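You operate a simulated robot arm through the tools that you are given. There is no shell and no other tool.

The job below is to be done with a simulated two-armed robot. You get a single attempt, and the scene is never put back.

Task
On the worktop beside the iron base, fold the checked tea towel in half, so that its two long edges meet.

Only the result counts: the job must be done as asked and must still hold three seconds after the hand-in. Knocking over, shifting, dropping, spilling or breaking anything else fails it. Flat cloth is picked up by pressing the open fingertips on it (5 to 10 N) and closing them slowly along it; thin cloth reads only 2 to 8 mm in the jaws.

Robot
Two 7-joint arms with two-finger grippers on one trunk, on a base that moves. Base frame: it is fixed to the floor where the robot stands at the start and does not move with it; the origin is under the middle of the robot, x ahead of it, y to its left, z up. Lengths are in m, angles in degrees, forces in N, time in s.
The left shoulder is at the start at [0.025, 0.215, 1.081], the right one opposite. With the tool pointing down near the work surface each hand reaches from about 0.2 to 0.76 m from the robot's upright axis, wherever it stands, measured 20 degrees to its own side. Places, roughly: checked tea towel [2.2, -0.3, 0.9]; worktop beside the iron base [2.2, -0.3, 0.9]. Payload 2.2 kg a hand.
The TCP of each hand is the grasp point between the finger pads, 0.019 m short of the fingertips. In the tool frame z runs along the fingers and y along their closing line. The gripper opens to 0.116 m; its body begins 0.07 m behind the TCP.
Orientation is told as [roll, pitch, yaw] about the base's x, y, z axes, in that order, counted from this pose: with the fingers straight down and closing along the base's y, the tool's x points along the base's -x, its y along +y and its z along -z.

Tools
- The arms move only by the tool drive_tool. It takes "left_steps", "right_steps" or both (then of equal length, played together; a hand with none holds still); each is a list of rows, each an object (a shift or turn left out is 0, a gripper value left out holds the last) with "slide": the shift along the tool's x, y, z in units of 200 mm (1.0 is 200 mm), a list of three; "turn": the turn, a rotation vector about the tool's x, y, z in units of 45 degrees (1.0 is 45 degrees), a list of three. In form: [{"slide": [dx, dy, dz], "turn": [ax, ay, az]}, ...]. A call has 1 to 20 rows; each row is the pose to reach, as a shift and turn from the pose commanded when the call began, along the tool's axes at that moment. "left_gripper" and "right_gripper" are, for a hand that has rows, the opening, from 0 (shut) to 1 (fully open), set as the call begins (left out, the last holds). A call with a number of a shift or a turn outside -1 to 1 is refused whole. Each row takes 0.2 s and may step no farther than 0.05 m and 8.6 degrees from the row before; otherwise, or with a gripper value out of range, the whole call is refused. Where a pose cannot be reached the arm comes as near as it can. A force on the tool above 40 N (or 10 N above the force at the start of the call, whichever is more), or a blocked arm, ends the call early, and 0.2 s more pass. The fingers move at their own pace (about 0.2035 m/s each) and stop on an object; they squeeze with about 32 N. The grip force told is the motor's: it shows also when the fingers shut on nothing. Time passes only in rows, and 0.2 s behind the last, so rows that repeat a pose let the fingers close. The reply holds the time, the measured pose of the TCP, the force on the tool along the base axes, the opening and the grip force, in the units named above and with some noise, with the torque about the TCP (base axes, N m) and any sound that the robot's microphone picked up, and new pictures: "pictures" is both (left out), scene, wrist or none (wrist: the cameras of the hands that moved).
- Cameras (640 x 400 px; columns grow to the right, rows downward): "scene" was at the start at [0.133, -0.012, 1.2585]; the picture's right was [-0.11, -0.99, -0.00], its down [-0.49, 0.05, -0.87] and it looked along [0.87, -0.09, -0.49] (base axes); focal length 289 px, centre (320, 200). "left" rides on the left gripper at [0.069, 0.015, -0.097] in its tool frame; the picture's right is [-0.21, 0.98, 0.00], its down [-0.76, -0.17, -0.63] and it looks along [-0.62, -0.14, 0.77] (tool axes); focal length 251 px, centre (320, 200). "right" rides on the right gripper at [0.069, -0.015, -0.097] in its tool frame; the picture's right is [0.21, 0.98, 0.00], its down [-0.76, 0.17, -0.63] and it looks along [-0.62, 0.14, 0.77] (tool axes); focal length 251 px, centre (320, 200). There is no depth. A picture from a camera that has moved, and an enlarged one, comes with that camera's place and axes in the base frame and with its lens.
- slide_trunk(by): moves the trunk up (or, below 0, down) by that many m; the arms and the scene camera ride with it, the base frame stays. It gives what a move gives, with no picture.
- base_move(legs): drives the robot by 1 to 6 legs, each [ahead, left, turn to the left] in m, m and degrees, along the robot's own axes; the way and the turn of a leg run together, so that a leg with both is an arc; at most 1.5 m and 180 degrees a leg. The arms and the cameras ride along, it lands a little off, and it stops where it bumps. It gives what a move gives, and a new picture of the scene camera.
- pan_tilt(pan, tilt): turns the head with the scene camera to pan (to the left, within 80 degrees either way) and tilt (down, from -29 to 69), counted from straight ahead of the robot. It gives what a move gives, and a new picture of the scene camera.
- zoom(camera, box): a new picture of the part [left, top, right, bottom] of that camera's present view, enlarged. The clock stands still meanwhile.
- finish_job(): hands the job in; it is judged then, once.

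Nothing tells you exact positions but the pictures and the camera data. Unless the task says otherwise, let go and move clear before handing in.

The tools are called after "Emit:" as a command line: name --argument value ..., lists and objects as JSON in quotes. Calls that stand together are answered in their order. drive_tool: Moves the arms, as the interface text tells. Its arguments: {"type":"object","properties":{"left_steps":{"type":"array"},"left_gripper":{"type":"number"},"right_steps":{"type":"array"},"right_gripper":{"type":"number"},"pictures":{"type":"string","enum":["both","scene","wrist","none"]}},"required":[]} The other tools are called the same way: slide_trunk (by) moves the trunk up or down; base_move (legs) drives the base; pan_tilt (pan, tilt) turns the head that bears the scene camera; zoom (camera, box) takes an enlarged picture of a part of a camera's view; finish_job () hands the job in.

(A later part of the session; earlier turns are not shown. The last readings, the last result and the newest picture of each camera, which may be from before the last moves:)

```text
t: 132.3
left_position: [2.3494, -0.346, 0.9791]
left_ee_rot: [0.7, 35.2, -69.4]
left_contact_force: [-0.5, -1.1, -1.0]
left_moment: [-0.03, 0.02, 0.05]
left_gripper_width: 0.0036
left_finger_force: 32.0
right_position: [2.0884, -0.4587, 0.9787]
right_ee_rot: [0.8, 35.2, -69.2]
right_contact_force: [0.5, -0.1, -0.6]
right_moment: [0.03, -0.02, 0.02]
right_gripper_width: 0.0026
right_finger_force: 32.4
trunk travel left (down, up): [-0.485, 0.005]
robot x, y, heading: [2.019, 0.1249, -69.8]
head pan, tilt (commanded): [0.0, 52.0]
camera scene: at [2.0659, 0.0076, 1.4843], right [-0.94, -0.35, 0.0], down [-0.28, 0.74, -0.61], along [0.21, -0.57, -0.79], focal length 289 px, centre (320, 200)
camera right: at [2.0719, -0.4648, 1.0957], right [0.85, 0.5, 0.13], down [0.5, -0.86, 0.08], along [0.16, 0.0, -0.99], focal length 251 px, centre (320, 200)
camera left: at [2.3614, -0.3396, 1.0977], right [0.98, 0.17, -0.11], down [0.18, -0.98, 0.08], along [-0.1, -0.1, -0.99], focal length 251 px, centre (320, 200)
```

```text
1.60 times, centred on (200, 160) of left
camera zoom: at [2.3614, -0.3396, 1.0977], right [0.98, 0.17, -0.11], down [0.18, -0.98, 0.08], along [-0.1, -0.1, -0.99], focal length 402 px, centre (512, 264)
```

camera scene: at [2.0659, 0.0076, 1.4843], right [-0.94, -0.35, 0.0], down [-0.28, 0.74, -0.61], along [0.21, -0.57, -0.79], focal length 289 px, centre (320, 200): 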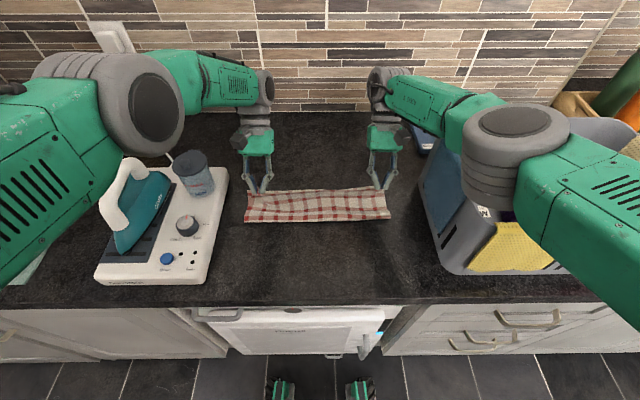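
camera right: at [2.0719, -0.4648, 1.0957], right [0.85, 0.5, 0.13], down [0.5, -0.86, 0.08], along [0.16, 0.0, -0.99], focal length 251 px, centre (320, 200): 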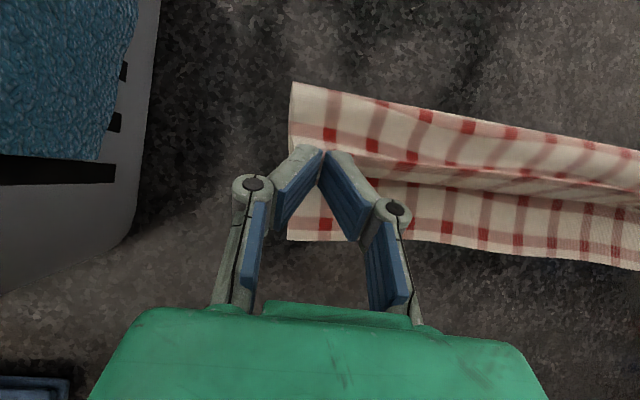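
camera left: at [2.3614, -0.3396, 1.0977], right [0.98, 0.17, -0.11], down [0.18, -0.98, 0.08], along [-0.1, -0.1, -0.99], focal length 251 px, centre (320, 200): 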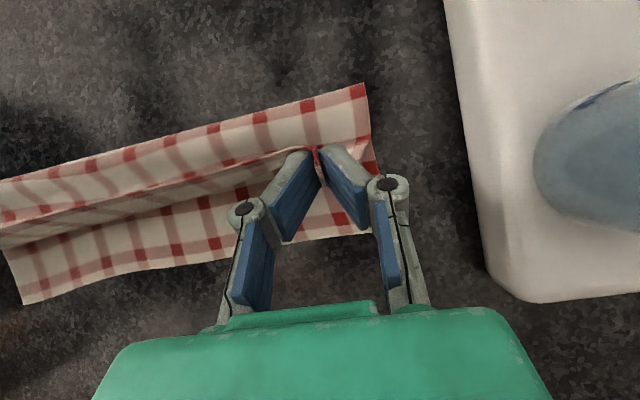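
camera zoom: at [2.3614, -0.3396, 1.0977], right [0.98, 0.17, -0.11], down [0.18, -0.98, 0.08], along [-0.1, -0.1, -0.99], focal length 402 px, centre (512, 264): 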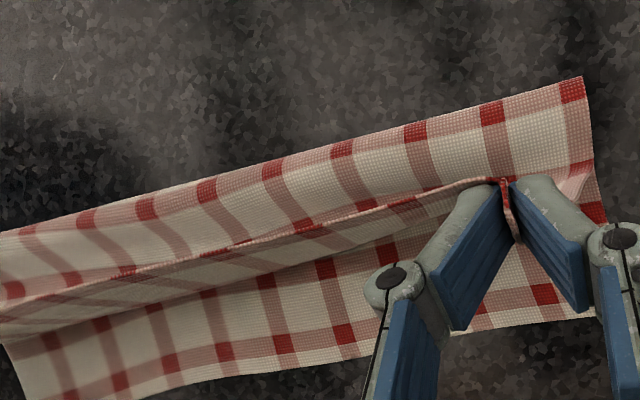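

At 35° all check lines L4–L7 are visible in order, so the hem points up and over. Releasing now.

Emit:
drive_tool --left_gripper 0.35 --right_gripper 0.35 --left_steps '[{"slide": [0, 0, 0]}, {"slide": [0, 0, 0]}, {"slide": [0, 0, 0]}]' --right_steps '[{"slide": [0, 0, 0]}, {"slide": [0, 0, 0]}, {"slide": [0, 0, 0]}]' --pictures "both"

Emit:
zoom --camera "scene" --box '[230, 150, 410, 250]'

```text
t: 133.1
left_position: [2.3451, -0.3441, 0.9821]
left_ee_rot: [0.8, 34.9, -69.2]
left_contact_force: [-0.8, -0.4, -0.8]
left_moment: [-0.01, 0.05, -0.03]
left_gripper_width: 0.0406
left_finger_force: 0.0
right_position: [2.0845, -0.4584, 0.9793]
right_ee_rot: [0.8, 35.0, -69.3]
right_contact_force: [0.5, 0.6, -0.8]
right_moment: [0.05, -0.05, -0.02]
right_gripper_width: 0.0406
right_finger_force: 0.0
trunk travel left (down, up): [-0.485, 0.005]
robot x, y, heading: [2.0203, 0.1229, -69.6]
head pan, tilt (commanded): [0.0, 52.0]
camera scene: at [2.0618, 0.009, 1.4847], right [-0.94, -0.35, 0.0], down [-0.28, 0.74, -0.61], along [0.21, -0.57, -0.79], focal length 289 px, centre (320, 200)
camera right: at [2.0687, -0.4641, 1.0964], right [0.85, 0.5, 0.13], down [0.49, -0.86, 0.09], along [0.16, -0.01, -0.99], focal length 251 px, centre (320, 200)
camera left: at [2.3582, -0.3385, 1.0991], right [0.98, 0.17, -0.11], down [0.18, -0.98, 0.08], along [-0.1, -0.1, -0.99], focal length 251 px, centre (320, 200)
```

scene: 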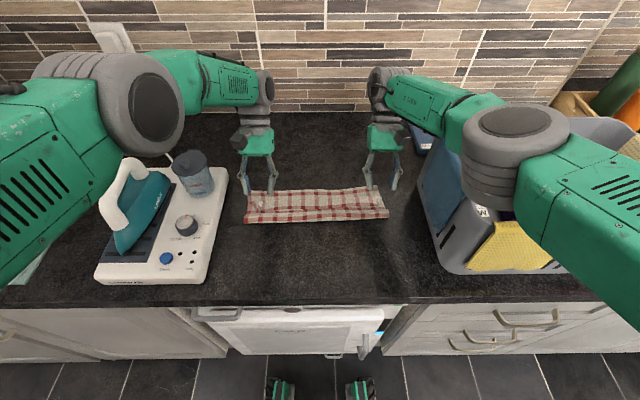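
right: 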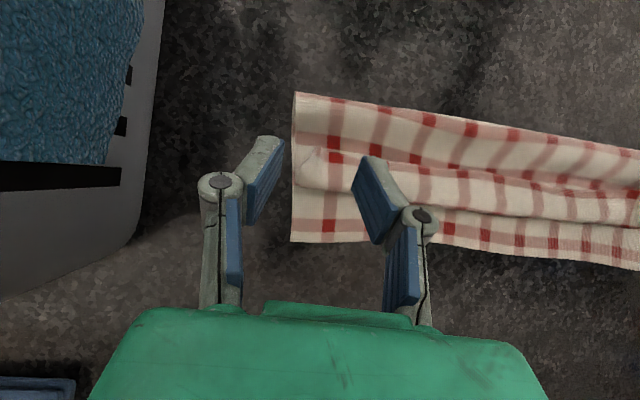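
left: 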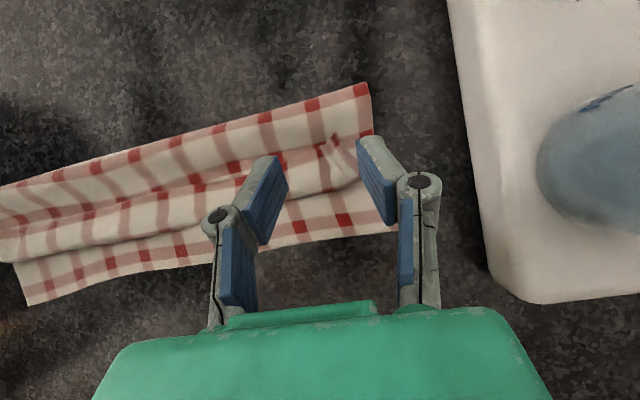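

```text
3.56 times, centred on (320, 200) of scene
camera zoom: at [2.0618, 0.009, 1.4847], right [-0.94, -0.35, 0.0], down [-0.28, 0.74, -0.61], along [0.21, -0.57, -0.79], focal length 1026 px, centre (320, 200)
```

zoom: 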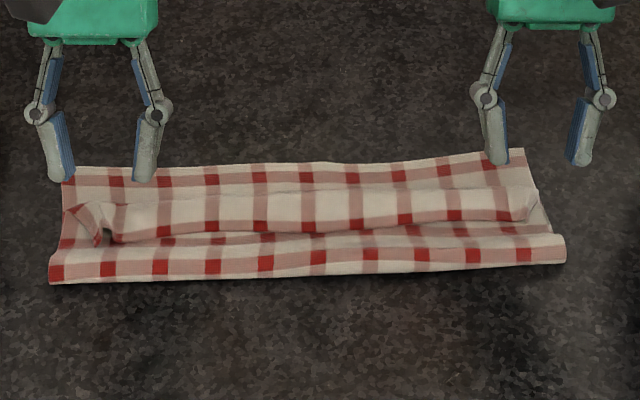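

It dropped with the strip turned toward me again: a larger hand rotation between pick and place is needed. New plan: bring the hem back flat at the front, re-grip it there with the fingers nearly horizontal (a ≈ −60°, the gripper body clear of the worktop edge), then fold through to +35°. First, lift clear and straighten the tools.

Emit:
drive_tool --left_gripper 0.3 --right_gripper 0.3 --left_steps '[{"slide": [0.03, 0, -0.05], "turn": [0, -0.05, 0]}, {"slide": [0.07, 0, -0.1], "turn": [0, -0.2, 0]}, {"slide": [0.11, 0, -0.14], "turn": [0, -0.36, 0]}, {"slide": [0.15, 0, -0.16], "turn": [0, -0.52, 0]}, {"slide": [0.17, 0, -0.17], "turn": [0, -0.68, 0]}, {"slide": [0.184, 0, -0.176], "turn": [0, -0.778, 0]}]' --right_steps '[{"slide": [0.03, 0, -0.05], "turn": [0, -0.05, 0]}, {"slide": [0.07, 0, -0.1], "turn": [0, -0.2, 0]}, {"slide": [0.11, 0, -0.14], "turn": [0, -0.36, 0]}, {"slide": [0.15, 0, -0.16], "turn": [0, -0.52, 0]}, {"slide": [0.17, 0, -0.17], "turn": [0, -0.68, 0]}, {"slide": [0.184, 0, -0.176], "turn": [0, -0.778, 0]}]' --pictures "none"

Emit:
drive_tool --left_steps '[{"slide": [0, 0, 0], "turn": [0, -0.14, 0]}, {"slide": [0, 0, 0], "turn": [0, -0.28, 0]}, {"slide": [0, 0, 0], "turn": [0, -0.42, 0]}, {"slide": [0, 0, 0], "turn": [0, -0.556, 0]}]' --right_steps '[{"slide": [0, 0, 0], "turn": [0, -0.14, 0]}, {"slide": [0, 0, 0], "turn": [0, -0.28, 0]}, {"slide": [0, 0, 0], "turn": [0, -0.42, 0]}, {"slide": [0, 0, 0], "turn": [0, -0.556, 0]}]' --pictures "both"

Emit:
zoom --camera "left" --box '[220, 0, 460, 150]'

Emit:
zoom --camera "right" --box '[200, 0, 440, 150]'

```text
t: 134.5
left_position: [2.3412, -0.3354, 1.0332]
left_ee_rot: [0.7, -0.1, -69.7]
left_contact_force: [0.7, 0.2, -0.1]
left_moment: [0.0, -0.01, 0.0]
left_gripper_width: 0.0348
left_finger_force: 0.0
right_position: [2.0764, -0.4467, 1.0308]
right_ee_rot: [0.7, -0.2, -69.7]
right_contact_force: [0.0, 0.3, 0.0]
right_moment: [0.0, 0.02, -0.01]
right_gripper_width: 0.0348
right_finger_force: 0.0
trunk travel left (down, up): [-0.485, 0.005]
robot x, y, heading: [2.0217, 0.1206, -69.5]
head pan, tilt (commanded): [0.0, 52.0]
```

```text
t: 135.5
left_position: [2.3468, -0.3352, 1.0345]
left_ee_rot: [-0.5, -25.0, -68.2]
left_contact_force: [0.8, -0.2, -0.1]
left_moment: [0.0, -0.02, 0.01]
left_gripper_width: 0.0347
left_finger_force: 0.0
right_position: [2.0773, -0.4462, 1.0314]
right_ee_rot: [0.7, -25.2, -70.1]
right_contact_force: [-0.6, 0.8, -0.4]
right_moment: [0.0, 0.0, 0.01]
right_gripper_width: 0.0349
right_finger_force: 0.1
trunk travel left (down, up): [-0.485, 0.005]
robot x, y, heading: [2.0204, 0.1238, -69.8]
head pan, tilt (commanded): [0.0, 52.0]
camera scene: at [2.0599, 0.0109, 1.4849], right [-0.94, -0.35, 0.0], down [-0.28, 0.74, -0.61], along [0.21, -0.57, -0.79], focal length 289 px, centre (320, 200)
camera right: at [2.0265, -0.3547, 1.0876], right [0.85, 0.52, -0.08], down [0.29, -0.34, 0.9], along [0.44, -0.79, -0.44], focal length 251 px, centre (320, 200)
camera left: at [2.3243, -0.2319, 1.0907], right [0.98, 0.18, 0.08], down [0.01, -0.45, 0.89], along [0.2, -0.88, -0.44], focal length 251 px, centre (320, 200)
```

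scene: 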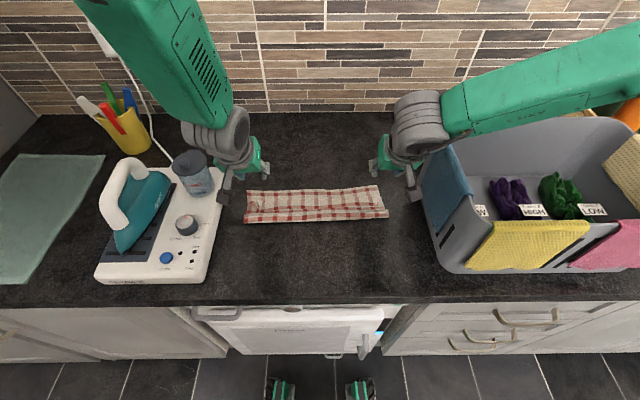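
right: 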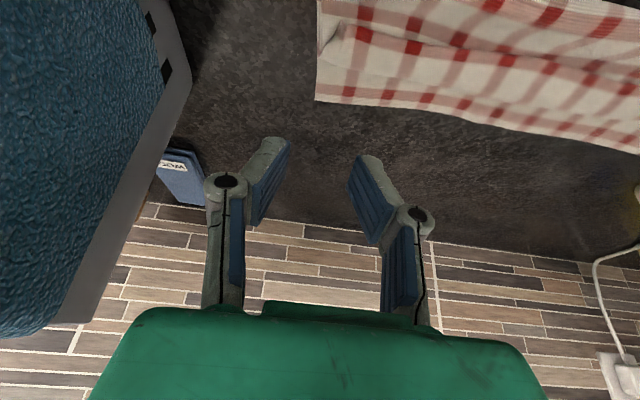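
left: 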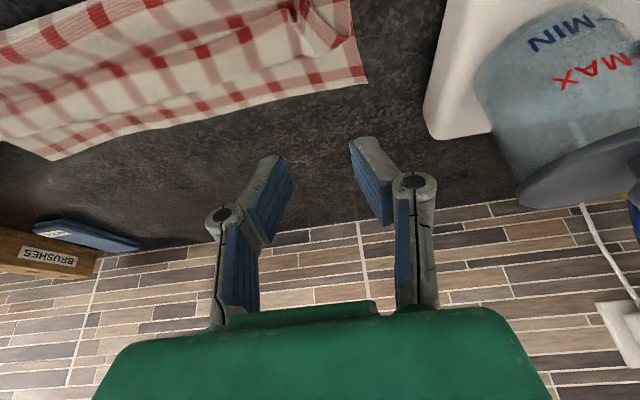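

```text
2.67 times, centred on (340, 75) of left
camera zoom: at [2.3243, -0.2319, 1.0907], right [0.98, 0.18, 0.08], down [0.01, -0.45, 0.89], along [0.2, -0.88, -0.44], focal length 670 px, centre (267, 533)
```

zoom: 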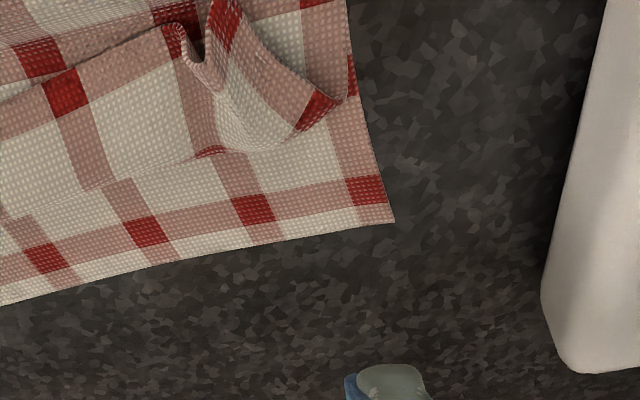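

```text
2.67 times, centred on (320, 75) of right
camera zoom: at [2.0265, -0.3547, 1.0876], right [0.85, 0.52, -0.08], down [0.29, -0.34, 0.9], along [0.44, -0.79, -0.44], focal length 670 px, centre (320, 533)
```

zoom: 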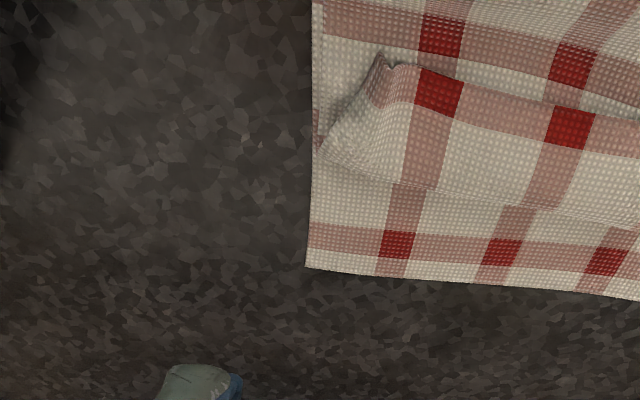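

Emit:
drive_tool --left_steps '[{"slide": [0.056, -0.003, 0.084]}, {"slide": [0.113, -0.006, 0.167]}, {"slide": [0.169, -0.009, 0.25]}, {"slide": [0.225, -0.0115, 0.334]}]' --right_steps '[{"slide": [0.051, 0.004, 0.082]}, {"slide": [0.103, 0.008, 0.163]}, {"slide": [0.154, 0.013, 0.245]}, {"slide": [0.205, 0.017, 0.326]}]' --pictures "none"

Emit:
zoom --camera "left" --box '[220, 40, 460, 190]'

Emit:
zoom --camera "right" --box '[200, 40, 440, 190]'

```text
t: 136.5
left_position: [2.3352, -0.3222, 0.9523]
left_ee_rot: [0.8, -24.8, -70.0]
left_contact_force: [-0.2, 0.1, -0.5]
left_moment: [-0.02, 0.0, 0.0]
left_gripper_width: 0.035
left_finger_force: 0.0
right_position: [2.0806, -0.4372, 0.9549]
right_ee_rot: [0.7, -25.2, -70.1]
right_contact_force: [0.9, 0.4, -0.1]
right_moment: [0.0, 0.03, 0.01]
right_gripper_width: 0.0349
right_finger_force: 0.1
trunk travel left (down, up): [-0.485, 0.005]
robot x, y, heading: [2.019, 0.1244, -69.8]
head pan, tilt (commanded): [0.0, 52.0]
```

```text
2.67 times, centred on (340, 115) of left
camera zoom: at [2.3133, -0.22, 1.01], right [0.98, 0.16, 0.1], down [-0.02, -0.46, 0.89], along [0.19, -0.88, -0.44], focal length 670 px, centre (267, 427)
```

zoom: 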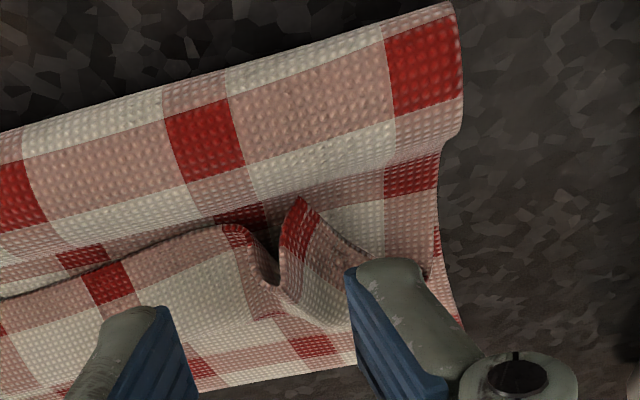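

```text
2.67 times, centred on (320, 115) of right
camera zoom: at [2.0309, -0.346, 1.0113], right [0.85, 0.52, -0.08], down [0.29, -0.34, 0.9], along [0.44, -0.78, -0.44], focal length 670 px, centre (320, 427)
```

zoom: 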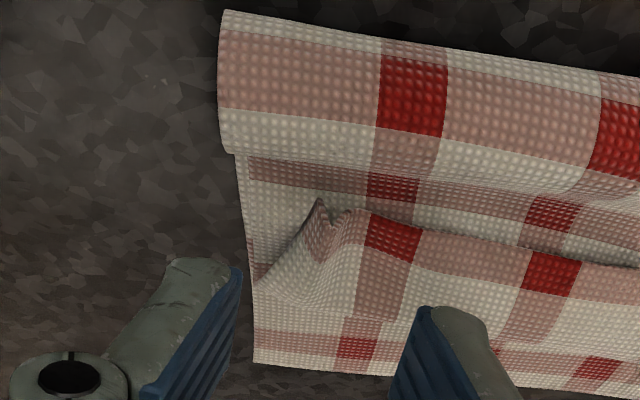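

Emit:
drive_tool --left_steps '[{"slide": [0.007, 0.01, 0.025]}, {"slide": [0.014, 0.02, 0.05]}, {"slide": [0.02, 0.02, 0.075]}]' --right_steps '[{"slide": [0.017, -0.005, 0.025]}, {"slide": [0.034, -0.01, 0.05]}, {"slide": [0.051, -0.01, 0.075]}]' --pictures "none"

Emit:
drive_tool --left_gripper 0.22 --right_gripper 0.22 --left_steps '[{"slide": [0, 0, 0]}]' --right_steps '[{"slide": [0, 0, 0]}]' --pictures "none"

Emit:
drive_tool --left_gripper 0.14 --right_gripper 0.14 --left_steps '[{"slide": [0, 0, 0]}]' --right_steps '[{"slide": [0, 0, 0]}]' --pictures "none"

Emit:
zoom --camera "left" --box '[220, 60, 460, 210]'

Emit:
zoom --camera "right" --box '[200, 60, 440, 210]'

```text
t: 137.3
left_position: [2.3406, -0.325, 0.9364]
left_ee_rot: [0.8, -25.0, -70.1]
left_contact_force: [0.3, -0.1, 0.0]
left_moment: [-0.01, -0.02, 0.01]
left_gripper_width: 0.0346
left_finger_force: 0.1
right_position: [2.0761, -0.4345, 0.9369]
right_ee_rot: [0.7, -25.1, -70.1]
right_contact_force: [0.1, 0.6, -0.2]
right_moment: [-0.01, -0.03, -0.04]
right_gripper_width: 0.0347
right_finger_force: 0.0
trunk travel left (down, up): [-0.485, 0.005]
robot x, y, heading: [2.02, 0.1256, -69.7]
head pan, tilt (commanded): [0.0, 52.0]
```

```text
t: 137.7
left_position: [2.3401, -0.323, 0.9375]
left_ee_rot: [0.7, -25.1, -70.1]
left_contact_force: [0.1, 0.5, -0.4]
left_moment: [0.0, 0.03, -0.04]
left_gripper_width: 0.0256
left_finger_force: 0.0
right_position: [2.0764, -0.4343, 0.9373]
right_ee_rot: [0.8, -25.0, -70.2]
right_contact_force: [-0.4, 0.5, -0.3]
right_moment: [-0.01, -0.02, 0.03]
right_gripper_width: 0.0256
right_finger_force: 0.1
trunk travel left (down, up): [-0.485, 0.005]
robot x, y, heading: [2.0202, 0.1244, -69.6]
head pan, tilt (commanded): [0.0, 52.0]
```

```text
t: 138.1
left_position: [2.3403, -0.3241, 0.9375]
left_ee_rot: [0.7, -25.1, -70.1]
left_contact_force: [-0.3, -0.1, -1.0]
left_moment: [-0.01, -0.02, -0.01]
left_gripper_width: 0.0163
left_finger_force: 0.1
right_position: [2.0751, -0.4334, 0.9376]
right_ee_rot: [0.8, -25.0, -70.2]
right_contact_force: [0.2, -0.3, -0.1]
right_moment: [0.04, -0.03, -0.01]
right_gripper_width: 0.0164
right_finger_force: 0.0
trunk travel left (down, up): [-0.485, 0.005]
robot x, y, heading: [2.0219, 0.1274, -69.8]
head pan, tilt (commanded): [0.0, 52.0]
```

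```text
2.67 times, centred on (340, 135) of left
camera zoom: at [2.3169, -0.2208, 0.9947], right [0.98, 0.16, 0.1], down [-0.02, -0.45, 0.89], along [0.18, -0.88, -0.44], focal length 670 px, centre (267, 373)
```

zoom: 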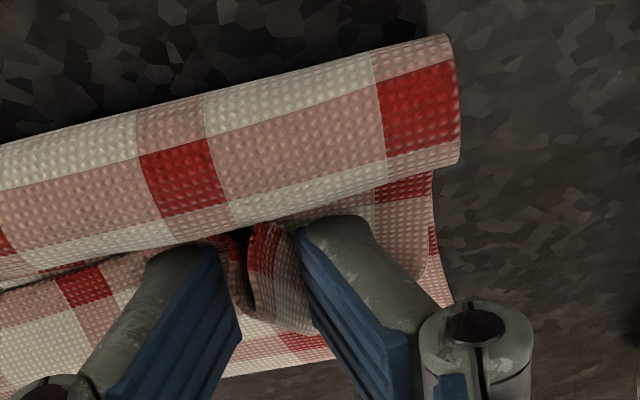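

```text
2.67 times, centred on (320, 135) of right
camera zoom: at [2.0251, -0.3431, 0.9934], right [0.85, 0.52, -0.08], down [0.29, -0.34, 0.9], along [0.44, -0.78, -0.44], focal length 670 px, centre (320, 373)
```

zoom: 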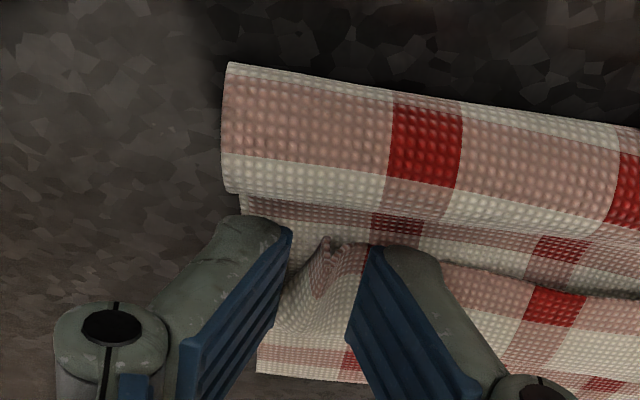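

Emit:
drive_tool --left_gripper 0.06 --right_gripper 0.06 --left_steps '[{"slide": [0, 0, 0.001]}]' --right_steps '[{"slide": [0, 0, 0.003]}]' --pictures "none"

Emit:
drive_tool --left_gripper 0 --right_gripper 0 --left_steps '[{"slide": [0, 0, 0]}, {"slide": [0, 0, 0]}]' --right_steps '[{"slide": [0, 0, 0]}, {"slide": [0, 0, 0]}]' --pictures "none"

Emit:
drive_tool --left_steps '[{"slide": [-0.03, 0, -0.06]}, {"slide": [-0.05, 0, -0.13]}]' --right_steps '[{"slide": [-0.03, 0, -0.06]}, {"slide": [-0.05, 0, -0.13]}]' --pictures "none"

Emit:
zoom --camera "scene" --box '[220, 150, 420, 260]'

Emit:
zoom --camera "right" --box '[200, 60, 440, 210]'

```text
t: 138.5
left_position: [2.3394, -0.323, 0.9378]
left_ee_rot: [0.7, -24.9, -70.0]
left_contact_force: [0.1, 0.3, 0.3]
left_moment: [-0.02, -0.02, -0.02]
left_gripper_width: 0.0068
left_finger_force: 0.0
right_position: [2.0765, -0.4339, 0.9355]
right_ee_rot: [0.8, -25.0, -70.2]
right_contact_force: [-0.2, -0.1, 0.7]
right_moment: [-0.04, 0.03, -0.02]
right_gripper_width: 0.0071
right_finger_force: 0.0
trunk travel left (down, up): [-0.485, 0.005]
robot x, y, heading: [2.0231, 0.1271, -69.7]
head pan, tilt (commanded): [0.0, 52.0]
```

```text
t: 139.1
left_position: [2.34, -0.3241, 0.9375]
left_ee_rot: [0.7, -25.0, -70.2]
left_contact_force: [-0.4, 0.1, 0.7]
left_moment: [-0.02, 0.0, -0.01]
left_gripper_width: 0.0037
left_finger_force: 32.5
right_position: [2.0753, -0.4355, 0.9352]
right_ee_rot: [0.7, -25.0, -70.2]
right_contact_force: [0.6, 0.7, 0.2]
right_moment: [-0.01, 0.02, -0.02]
right_gripper_width: 0.004
right_finger_force: 33.8
trunk travel left (down, up): [-0.485, 0.005]
robot x, y, heading: [2.018, 0.1264, -69.8]
head pan, tilt (commanded): [0.0, 52.0]
```

```text
t: 139.7
left_position: [2.339, -0.3216, 0.9677]
left_ee_rot: [0.7, -25.1, -70.1]
left_contact_force: [-0.9, -0.5, 0.3]
left_moment: [-0.01, 0.02, 0.01]
left_gripper_width: 0.0035
left_finger_force: 31.8
right_position: [2.0757, -0.4305, 0.9647]
right_ee_rot: [0.7, -25.1, -69.9]
right_contact_force: [0.4, 0.2, 0.3]
right_moment: [-0.03, 0.01, -0.02]
right_gripper_width: 0.0029
right_finger_force: 32.5
trunk travel left (down, up): [-0.485, 0.005]
robot x, y, heading: [2.0233, 0.1263, -69.3]
head pan, tilt (commanded): [0.0, 52.0]
```

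```text
3.20 times, centred on (320, 205) of scene
camera zoom: at [2.0608, 0.0116, 1.4849], right [-0.94, -0.35, 0.0], down [-0.28, 0.74, -0.61], along [0.21, -0.57, -0.79], focal length 924 px, centre (320, 184)
```

zoom: 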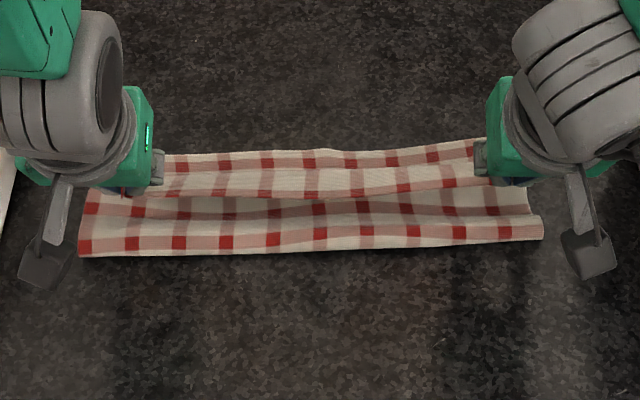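

```text
2.67 times, centred on (320, 135) of right
camera zoom: at [2.0252, -0.3397, 1.0208], right [0.85, 0.52, -0.08], down [0.29, -0.34, 0.9], along [0.44, -0.78, -0.44], focal length 670 px, centre (320, 373)
```

zoom: 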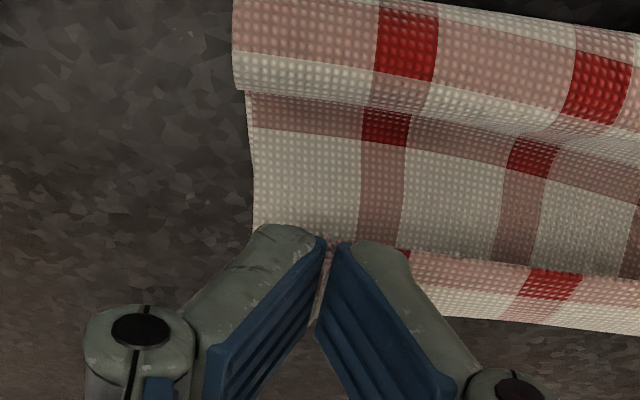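

Held on both sides. Swinging the hem back toward me and laying it flat at the front.

Emit:
drive_tool --left_steps '[{"slide": [0, 0.003, -0.128], "turn": [0, 0.067, 0]}, {"slide": [0.103, 0.006, -0.25], "turn": [0, 0.156, 0]}, {"slide": [0.272, 0.008, -0.301], "turn": [0, 0.156, 0]}, {"slide": [0.44, 0.008, -0.296], "turn": [0, 0.156, 0]}, {"slide": [0.593, 0.008, -0.246], "turn": [0, 0.111, 0]}, {"slide": [0.717, 0.008, -0.182], "turn": [0, 0.111, 0]}]' --right_steps '[{"slide": [-0.005, -0.003, -0.142], "turn": [0, 0.067, 0]}, {"slide": [0.098, -0.006, -0.264], "turn": [0, 0.156, 0]}, {"slide": [0.267, -0.008, -0.315], "turn": [0, 0.156, 0]}, {"slide": [0.434, -0.008, -0.311], "turn": [0, 0.156, 0]}, {"slide": [0.588, -0.008, -0.26], "turn": [0, 0.111, 0]}, {"slide": [0.711, -0.008, -0.196], "turn": [0, 0.111, 0]}]' --pictures "both"

Emit:
zoom --camera "scene" --box '[220, 170, 420, 290]'

```text
t: 141.1
left_position: [2.2905, -0.1858, 0.937]
left_ee_rot: [0.7, -19.9, -69.6]
left_contact_force: [-1.4, -1.4, 0.0]
left_moment: [0.02, 0.05, 0.01]
left_gripper_width: 0.0035
left_finger_force: 32.0
right_position: [2.0251, -0.2972, 0.9412]
right_ee_rot: [0.7, -20.0, -70.0]
right_contact_force: [1.6, -0.2, -0.2]
right_moment: [0.03, -0.03, -0.02]
right_gripper_width: 0.003
right_finger_force: 32.1
trunk travel left (down, up): [-0.485, 0.005]
robot x, y, heading: [2.0194, 0.1244, -69.7]
head pan, tilt (commanded): [0.0, 52.0]
camera scene: at [2.0613, 0.0098, 1.4847], right [-0.94, -0.35, 0.0], down [-0.28, 0.74, -0.61], along [0.21, -0.57, -0.79], focal length 289 px, centre (320, 200)
camera right: at [1.9758, -0.2113, 1.0058], right [0.85, 0.53, -0.06], down [0.32, -0.41, 0.86], along [0.43, -0.74, -0.51], focal length 251 px, centre (320, 200)
camera left: at [2.2696, -0.0883, 1.0023], right [0.98, 0.15, 0.08], down [0.01, -0.52, 0.85], along [0.17, -0.84, -0.52], focal length 251 px, centre (320, 200)
```

scene: 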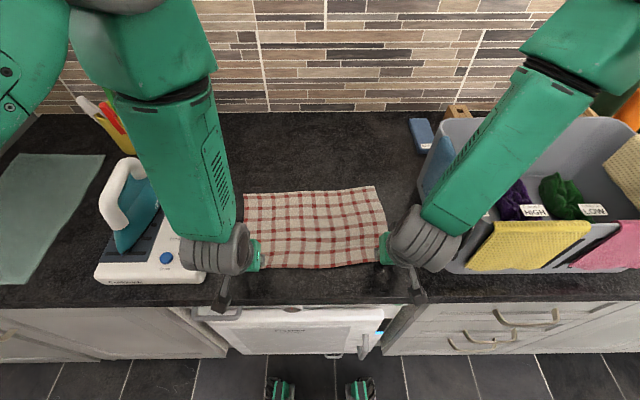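
right: 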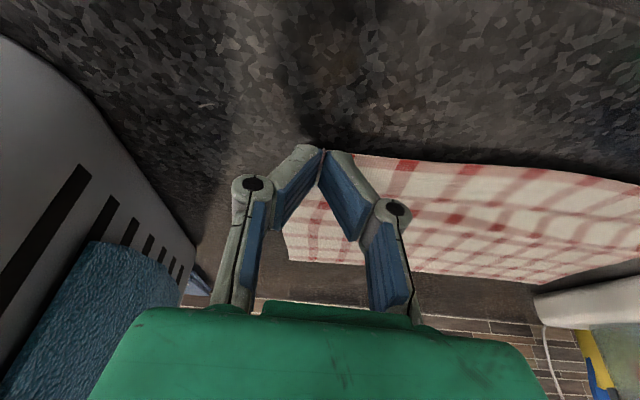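
left: 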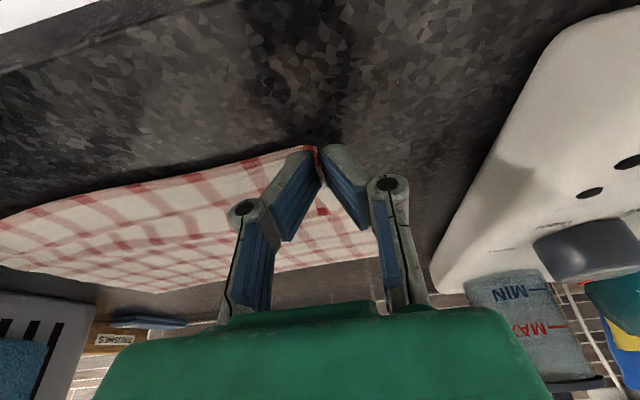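

```text
3.20 times, centred on (320, 230) of scene
camera zoom: at [2.0613, 0.0098, 1.4847], right [-0.94, -0.35, 0.0], down [-0.28, 0.74, -0.61], along [0.21, -0.57, -0.79], focal length 924 px, centre (320, 104)
```

zoom: 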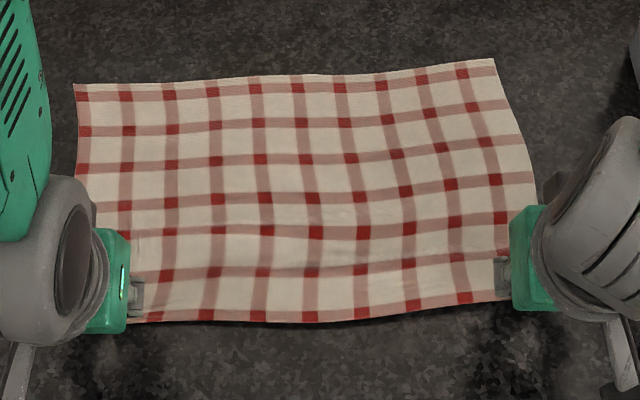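

The towel is flat once more with the hem held. I'll settle it on the worktop, open the fingers slightly around the ridges, and rotate the grippers to ≈ −60° in place.

Emit:
drive_tool --left_steps '[{"slide": [0.004, 0, 0.012]}, {"slide": [0.0085, 0, 0.0235]}]' --right_steps '[{"slide": [0.008, 0, 0.021]}, {"slide": [0.0155, 0, 0.042]}]' --pictures "none"

Emit:
drive_tool --left_gripper 0.2 --right_gripper 0.2 --left_steps '[{"slide": [0, 0, 0]}, {"slide": [0.008, 0, -0.003], "turn": [0, -0.148, 0]}, {"slide": [0.017, 0, -0.006], "turn": [0, -0.296, 0]}, {"slide": [0.025, 0, -0.009], "turn": [0, -0.444, 0]}, {"slide": [0.033, 0, -0.012], "turn": [0, -0.593, 0]}, {"slide": [0.042, 0, -0.015], "turn": [0, -0.741, 0]}, {"slide": [0.05, 0, -0.018], "turn": [0, -0.889, 0]}]' --right_steps '[{"slide": [0, 0, 0]}, {"slide": [0.008, 0, -0.003], "turn": [0, -0.148, 0]}, {"slide": [0.017, 0, -0.006], "turn": [0, -0.296, 0]}, {"slide": [0.025, 0, -0.009], "turn": [0, -0.444, 0]}, {"slide": [0.033, 0, -0.012], "turn": [0, -0.593, 0]}, {"slide": [0.042, 0, -0.015], "turn": [0, -0.741, 0]}, {"slide": [0.05, 0, -0.018], "turn": [0, -0.889, 0]}]' --pictures "both"

```text
t: 141.7
left_position: [2.2916, -0.1842, 0.9335]
left_ee_rot: [0.8, -20.1, -70.1]
left_contact_force: [-2.9, -0.7, 0.7]
left_moment: [-0.05, 0.04, -0.02]
left_gripper_width: 0.0036
left_finger_force: 31.9
right_position: [2.0233, -0.2961, 0.9311]
right_ee_rot: [0.7, -20.3, -70.0]
right_contact_force: [1.7, -0.2, 11.0]
right_moment: [0.04, -0.07, 0.06]
right_gripper_width: 0.0028
right_finger_force: 32.6
trunk travel left (down, up): [-0.485, 0.005]
robot x, y, heading: [2.0263, 0.1249, -69.6]
head pan, tilt (commanded): [0.0, 52.0]
```

```text
t: 143.3
left_position: [2.2871, -0.1761, 0.9331]
left_ee_rot: [1.2, -60.1, -70.8]
left_contact_force: [-0.2, 0.7, -0.7]
left_moment: [0.03, -0.04, -0.01]
left_gripper_width: 0.0234
left_finger_force: 0.1
right_position: [2.0199, -0.286, 0.9306]
right_ee_rot: [1.2, -60.1, -70.7]
right_contact_force: [-0.8, -0.2, 0.4]
right_moment: [0.0, -0.03, 0.0]
right_gripper_width: 0.0234
right_finger_force: 0.4
trunk travel left (down, up): [-0.485, 0.005]
robot x, y, heading: [2.0228, 0.1241, -69.4]
head pan, tilt (commanded): [0.0, 52.0]
camera scene: at [2.0617, 0.0121, 1.4848], right [-0.94, -0.35, 0.0], down [-0.28, 0.74, -0.61], along [0.21, -0.57, -0.79], focal length 289 px, centre (320, 200)
camera right: at [1.9658, -0.1813, 0.9164], right [0.88, 0.44, -0.18], down [0.09, 0.22, 0.97], along [0.47, -0.87, 0.15], focal length 251 px, centre (320, 200)
camera left: at [2.2607, -0.0584, 0.9202], right [0.95, 0.24, 0.2], down [-0.23, 0.1, 0.97], along [0.21, -0.97, 0.15], focal length 251 px, centre (320, 200)
```

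scene: 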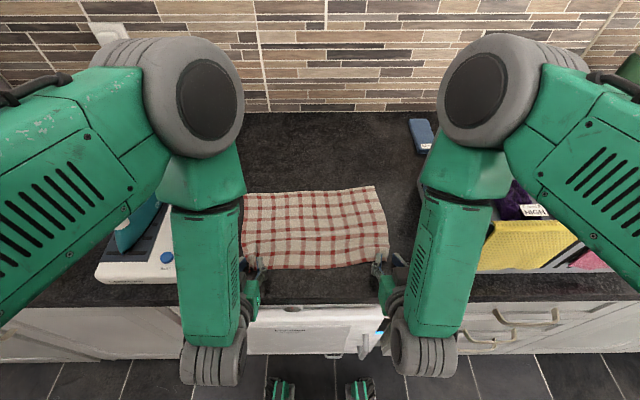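
right: 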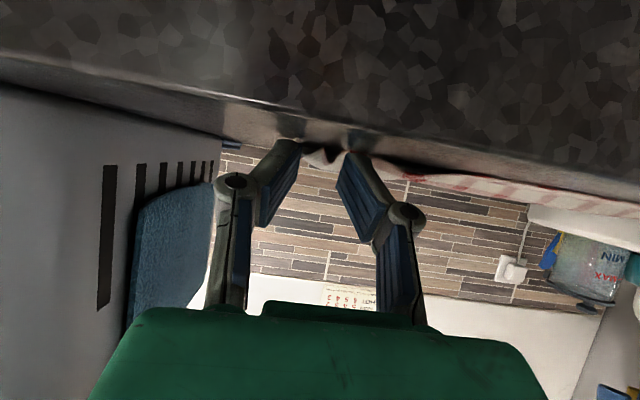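
left: 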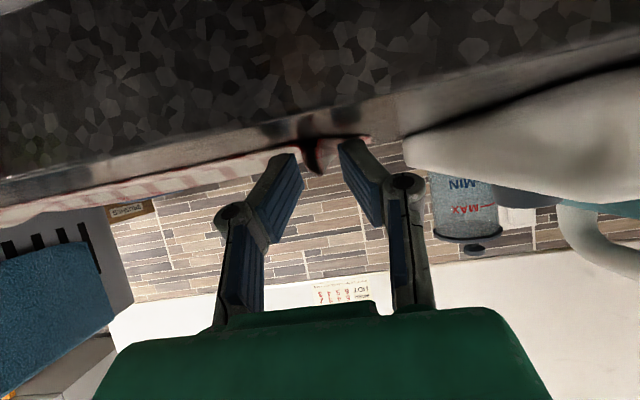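

The −60° pose is reachable and the ridges are between the fingers. Zooming for alignment.

Emit:
zoom --camera "left" --box '[230, 90, 430, 215]'

Emit:
zoom --camera "right" --box '[220, 90, 420, 215]'

Emit:
zoom --camera "scene" --box '[220, 170, 420, 295]'

```text
3.20 times, centred on (330, 152) of left
camera zoom: at [2.2607, -0.0584, 0.9202], right [0.95, 0.24, 0.2], down [-0.23, 0.1, 0.97], along [0.21, -0.97, 0.15], focal length 805 px, centre (288, 352)
```

zoom: 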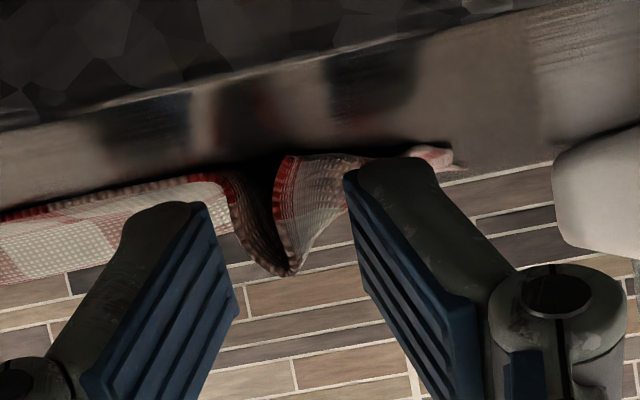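

```text
3.20 times, centred on (320, 152) of right
camera zoom: at [1.9658, -0.1813, 0.9164], right [0.88, 0.44, -0.18], down [0.09, 0.22, 0.97], along [0.47, -0.87, 0.15], focal length 805 px, centre (320, 352)
```

zoom: 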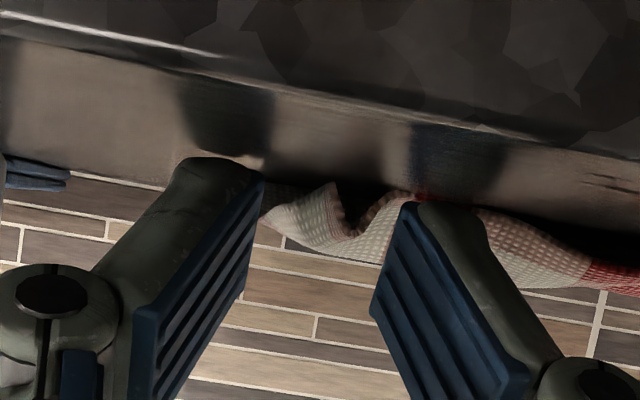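

```text
3.20 times, centred on (320, 232) of scene
camera zoom: at [2.0617, 0.0121, 1.4848], right [-0.94, -0.35, 0.0], down [-0.28, 0.74, -0.61], along [0.21, -0.57, -0.79], focal length 924 px, centre (320, 96)
```

zoom: 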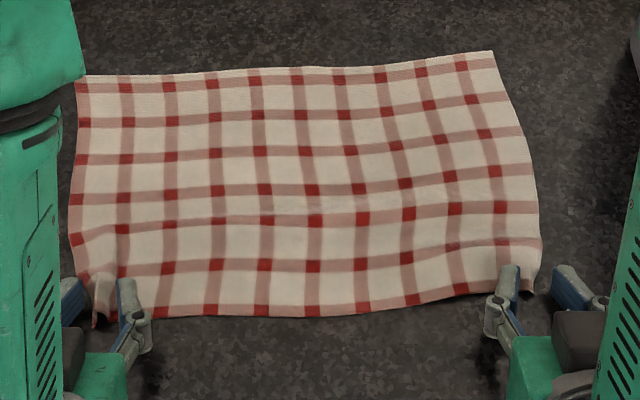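

Emit:
zoom --camera "scene" --box '[350, 235, 430, 285]'

Emit:
zoom --camera "scene" --box '[225, 240, 305, 290]'

```text
8.00 times, centred on (390, 260) of scene
camera zoom: at [2.0617, 0.0121, 1.4848], right [-0.94, -0.35, 0.0], down [-0.28, 0.74, -0.61], along [0.21, -0.57, -0.79], focal length 2309 px, centre (-240, -280)
```

zoom: 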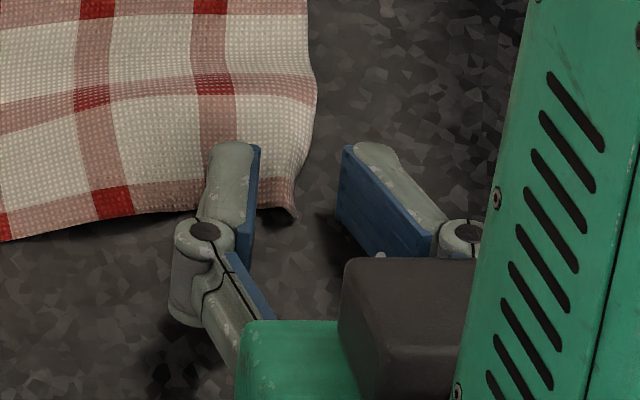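

```text
8.00 times, centred on (265, 265) of scene
camera zoom: at [2.0617, 0.0121, 1.4848], right [-0.94, -0.35, 0.0], down [-0.28, 0.74, -0.61], along [0.21, -0.57, -0.79], focal length 2309 px, centre (760, -320)
```

zoom: 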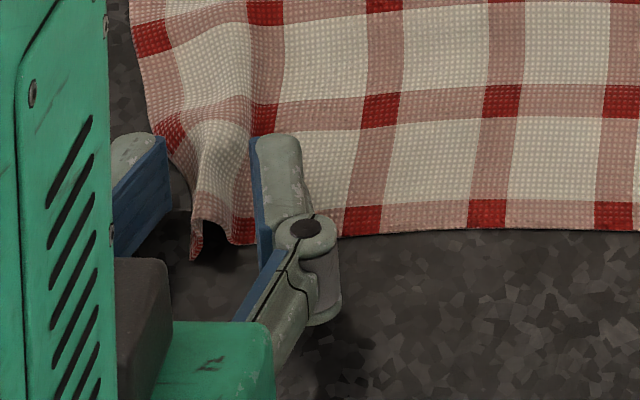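

Left ridge is well placed. The right hand should go about 8 mm farther onto the hem. Adjusting, then closing in small steps.

Emit:
drive_tool --left_steps '[{"slide": [0.005, 0, 0.003]}, {"slide": [0.009, 0, 0.005]}]' --right_steps '[{"slide": [-0.01, 0, 0.018]}, {"slide": [-0.016, 0, 0.037]}]' --pictures "none"

Emit:
drive_tool --left_gripper 0.14 --right_gripper 0.14 --left_steps '[{"slide": [0, 0, 0]}]' --right_steps '[{"slide": [0, 0, 0]}]' --pictures "none"

Emit:
zoom --camera "scene" --box '[350, 235, 430, 285]'

Emit:
zoom --camera "right" --box '[220, 90, 420, 215]'

Emit:
zoom --camera "left" --box '[230, 90, 430, 215]'

```text
t: 143.9
left_position: [2.288, -0.1765, 0.9317]
left_ee_rot: [1.2, -60.1, -70.8]
left_contact_force: [-0.2, 1.1, 4.3]
left_moment: [-0.06, 0.02, -0.04]
left_gripper_width: 0.0235
left_finger_force: 0.0
right_position: [2.0218, -0.2932, 0.9292]
right_ee_rot: [1.2, -60.2, -70.8]
right_contact_force: [0.2, 0.2, -1.1]
right_moment: [0.01, -0.01, -0.02]
right_gripper_width: 0.0232
right_finger_force: 0.0
trunk travel left (down, up): [-0.485, 0.005]
robot x, y, heading: [2.0204, 0.1268, -69.3]
head pan, tilt (commanded): [0.0, 52.0]
```

```text
t: 144.3
left_position: [2.2888, -0.1754, 0.9312]
left_ee_rot: [1.4, -60.2, -70.7]
left_contact_force: [1.6, 0.0, 4.8]
left_moment: [-0.1, 0.01, -0.01]
left_gripper_width: 0.0156
left_finger_force: 0.0
right_position: [2.0228, -0.2943, 0.9301]
right_ee_rot: [1.2, -60.1, -70.8]
right_contact_force: [-0.5, -0.4, -0.2]
right_moment: [-0.01, 0.01, 0.0]
right_gripper_width: 0.0161
right_finger_force: 0.0
trunk travel left (down, up): [-0.485, 0.005]
robot x, y, heading: [2.018, 0.1229, -69.5]
head pan, tilt (commanded): [0.0, 52.0]
```

```text
8.00 times, centred on (390, 260) of scene
camera zoom: at [2.0609, 0.0122, 1.485], right [-0.94, -0.35, 0.0], down [-0.28, 0.74, -0.61], along [0.21, -0.57, -0.79], focal length 2309 px, centre (-240, -280)
```

zoom: 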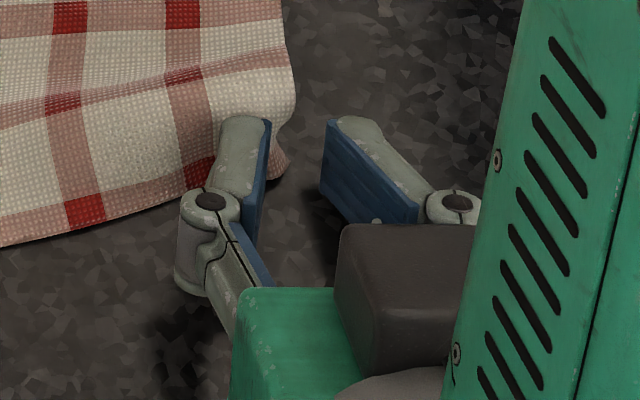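

```text
3.20 times, centred on (320, 152) of right
camera zoom: at [1.9678, -0.1886, 0.9168], right [0.88, 0.44, -0.18], down [0.09, 0.21, 0.97], along [0.46, -0.87, 0.15], focal length 805 px, centre (320, 352)
```

zoom: 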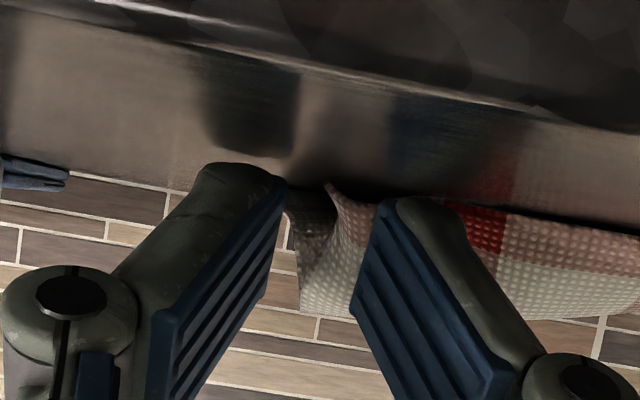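

```text
3.20 times, centred on (330, 152) of left
camera zoom: at [2.2603, -0.0585, 0.9181], right [0.95, 0.24, 0.2], down [-0.23, 0.1, 0.97], along [0.21, -0.97, 0.15], focal length 805 px, centre (288, 352)
```

zoom: 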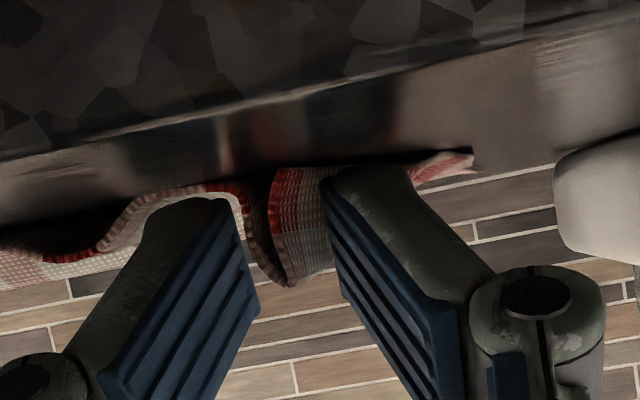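

Emit:
drive_tool --left_gripper 0.08 --right_gripper 0.08 --left_steps '[{"slide": [0, 0, 0]}]' --right_steps '[{"slide": [0.002, 0, 0.002]}]' --pictures "none"

Emit:
drive_tool --left_gripper 0 --right_gripper 0 --left_steps '[{"slide": [0, 0, 0]}, {"slide": [0, 0, 0]}]' --right_steps '[{"slide": [0, 0, 0]}, {"slide": [0, 0, 0]}]' --pictures "none"

Emit:
zoom --camera "scene" --box '[350, 235, 430, 285]'

Emit:
zoom --camera "scene" --box '[225, 240, 305, 290]'

Emit:
zoom --camera "right" --box '[220, 90, 420, 215]'

```text
t: 144.7
left_position: [2.2875, -0.1752, 0.9302]
left_ee_rot: [1.2, -60.0, -70.8]
left_contact_force: [0.4, -0.2, 2.0]
left_moment: [-0.02, 0.03, 0.0]
left_gripper_width: 0.009
left_finger_force: 0.0
right_position: [2.0223, -0.2929, 0.9289]
right_ee_rot: [1.2, -60.2, -70.8]
right_contact_force: [-0.9, 0.9, 4.1]
right_moment: [-0.04, 0.07, -0.03]
right_gripper_width: 0.0093
right_finger_force: 0.1
trunk travel left (down, up): [-0.485, 0.005]
robot x, y, heading: [2.024, 0.1284, -69.5]
head pan, tilt (commanded): [0.0, 52.0]
```

```text
t: 145.3
left_position: [2.2878, -0.1749, 0.9307]
left_ee_rot: [1.2, -60.0, -70.9]
left_contact_force: [0.1, 1.1, 1.3]
left_moment: [0.02, -0.01, 0.01]
left_gripper_width: 0.0035
left_finger_force: 32.1
right_position: [2.0229, -0.2938, 0.9288]
right_ee_rot: [1.3, -60.0, -70.8]
right_contact_force: [-0.6, -0.3, 2.3]
right_moment: [-0.04, -0.03, -0.02]
right_gripper_width: 0.0001
right_finger_force: 28.0
trunk travel left (down, up): [-0.485, 0.005]
robot x, y, heading: [2.0226, 0.1225, -69.9]
head pan, tilt (commanded): [0.0, 52.0]
```

```text
8.00 times, centred on (390, 260) of scene
camera zoom: at [2.0608, 0.0123, 1.485], right [-0.94, -0.35, 0.0], down [-0.28, 0.74, -0.61], along [0.21, -0.57, -0.79], focal length 2309 px, centre (-240, -280)
```

zoom: 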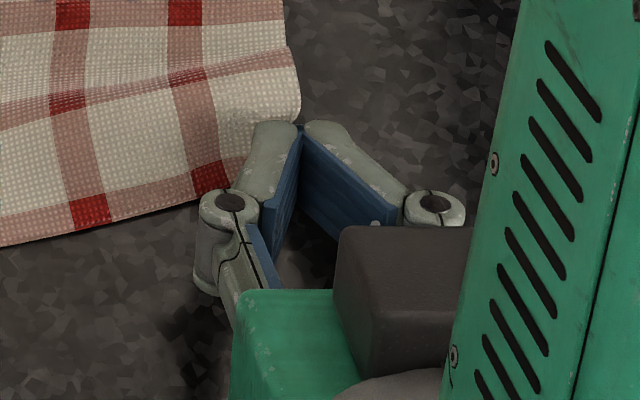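

```text
8.00 times, centred on (265, 265) of scene
camera zoom: at [2.0608, 0.0123, 1.485], right [-0.94, -0.35, 0.0], down [-0.28, 0.74, -0.61], along [0.21, -0.57, -0.79], focal length 2309 px, centre (760, -320)
```

zoom: 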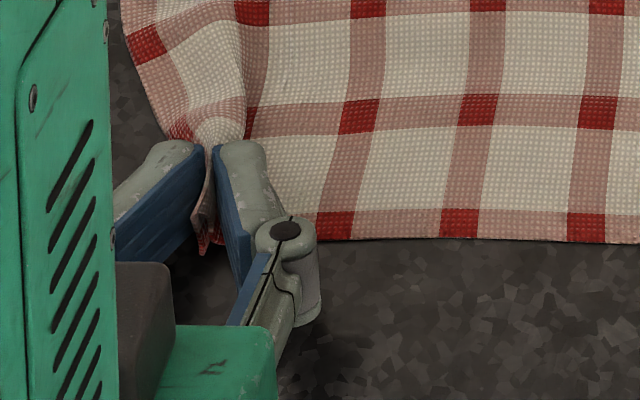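

```text
3.20 times, centred on (320, 152) of right
camera zoom: at [1.9677, -0.1887, 0.9155], right [0.88, 0.44, -0.18], down [0.09, 0.21, 0.97], along [0.46, -0.87, 0.15], focal length 805 px, centre (320, 352)
```

zoom: 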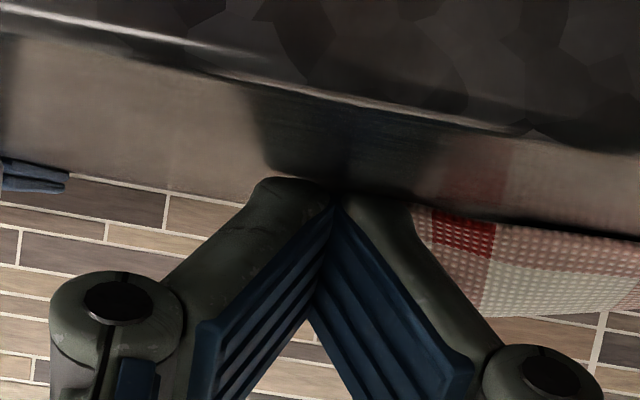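

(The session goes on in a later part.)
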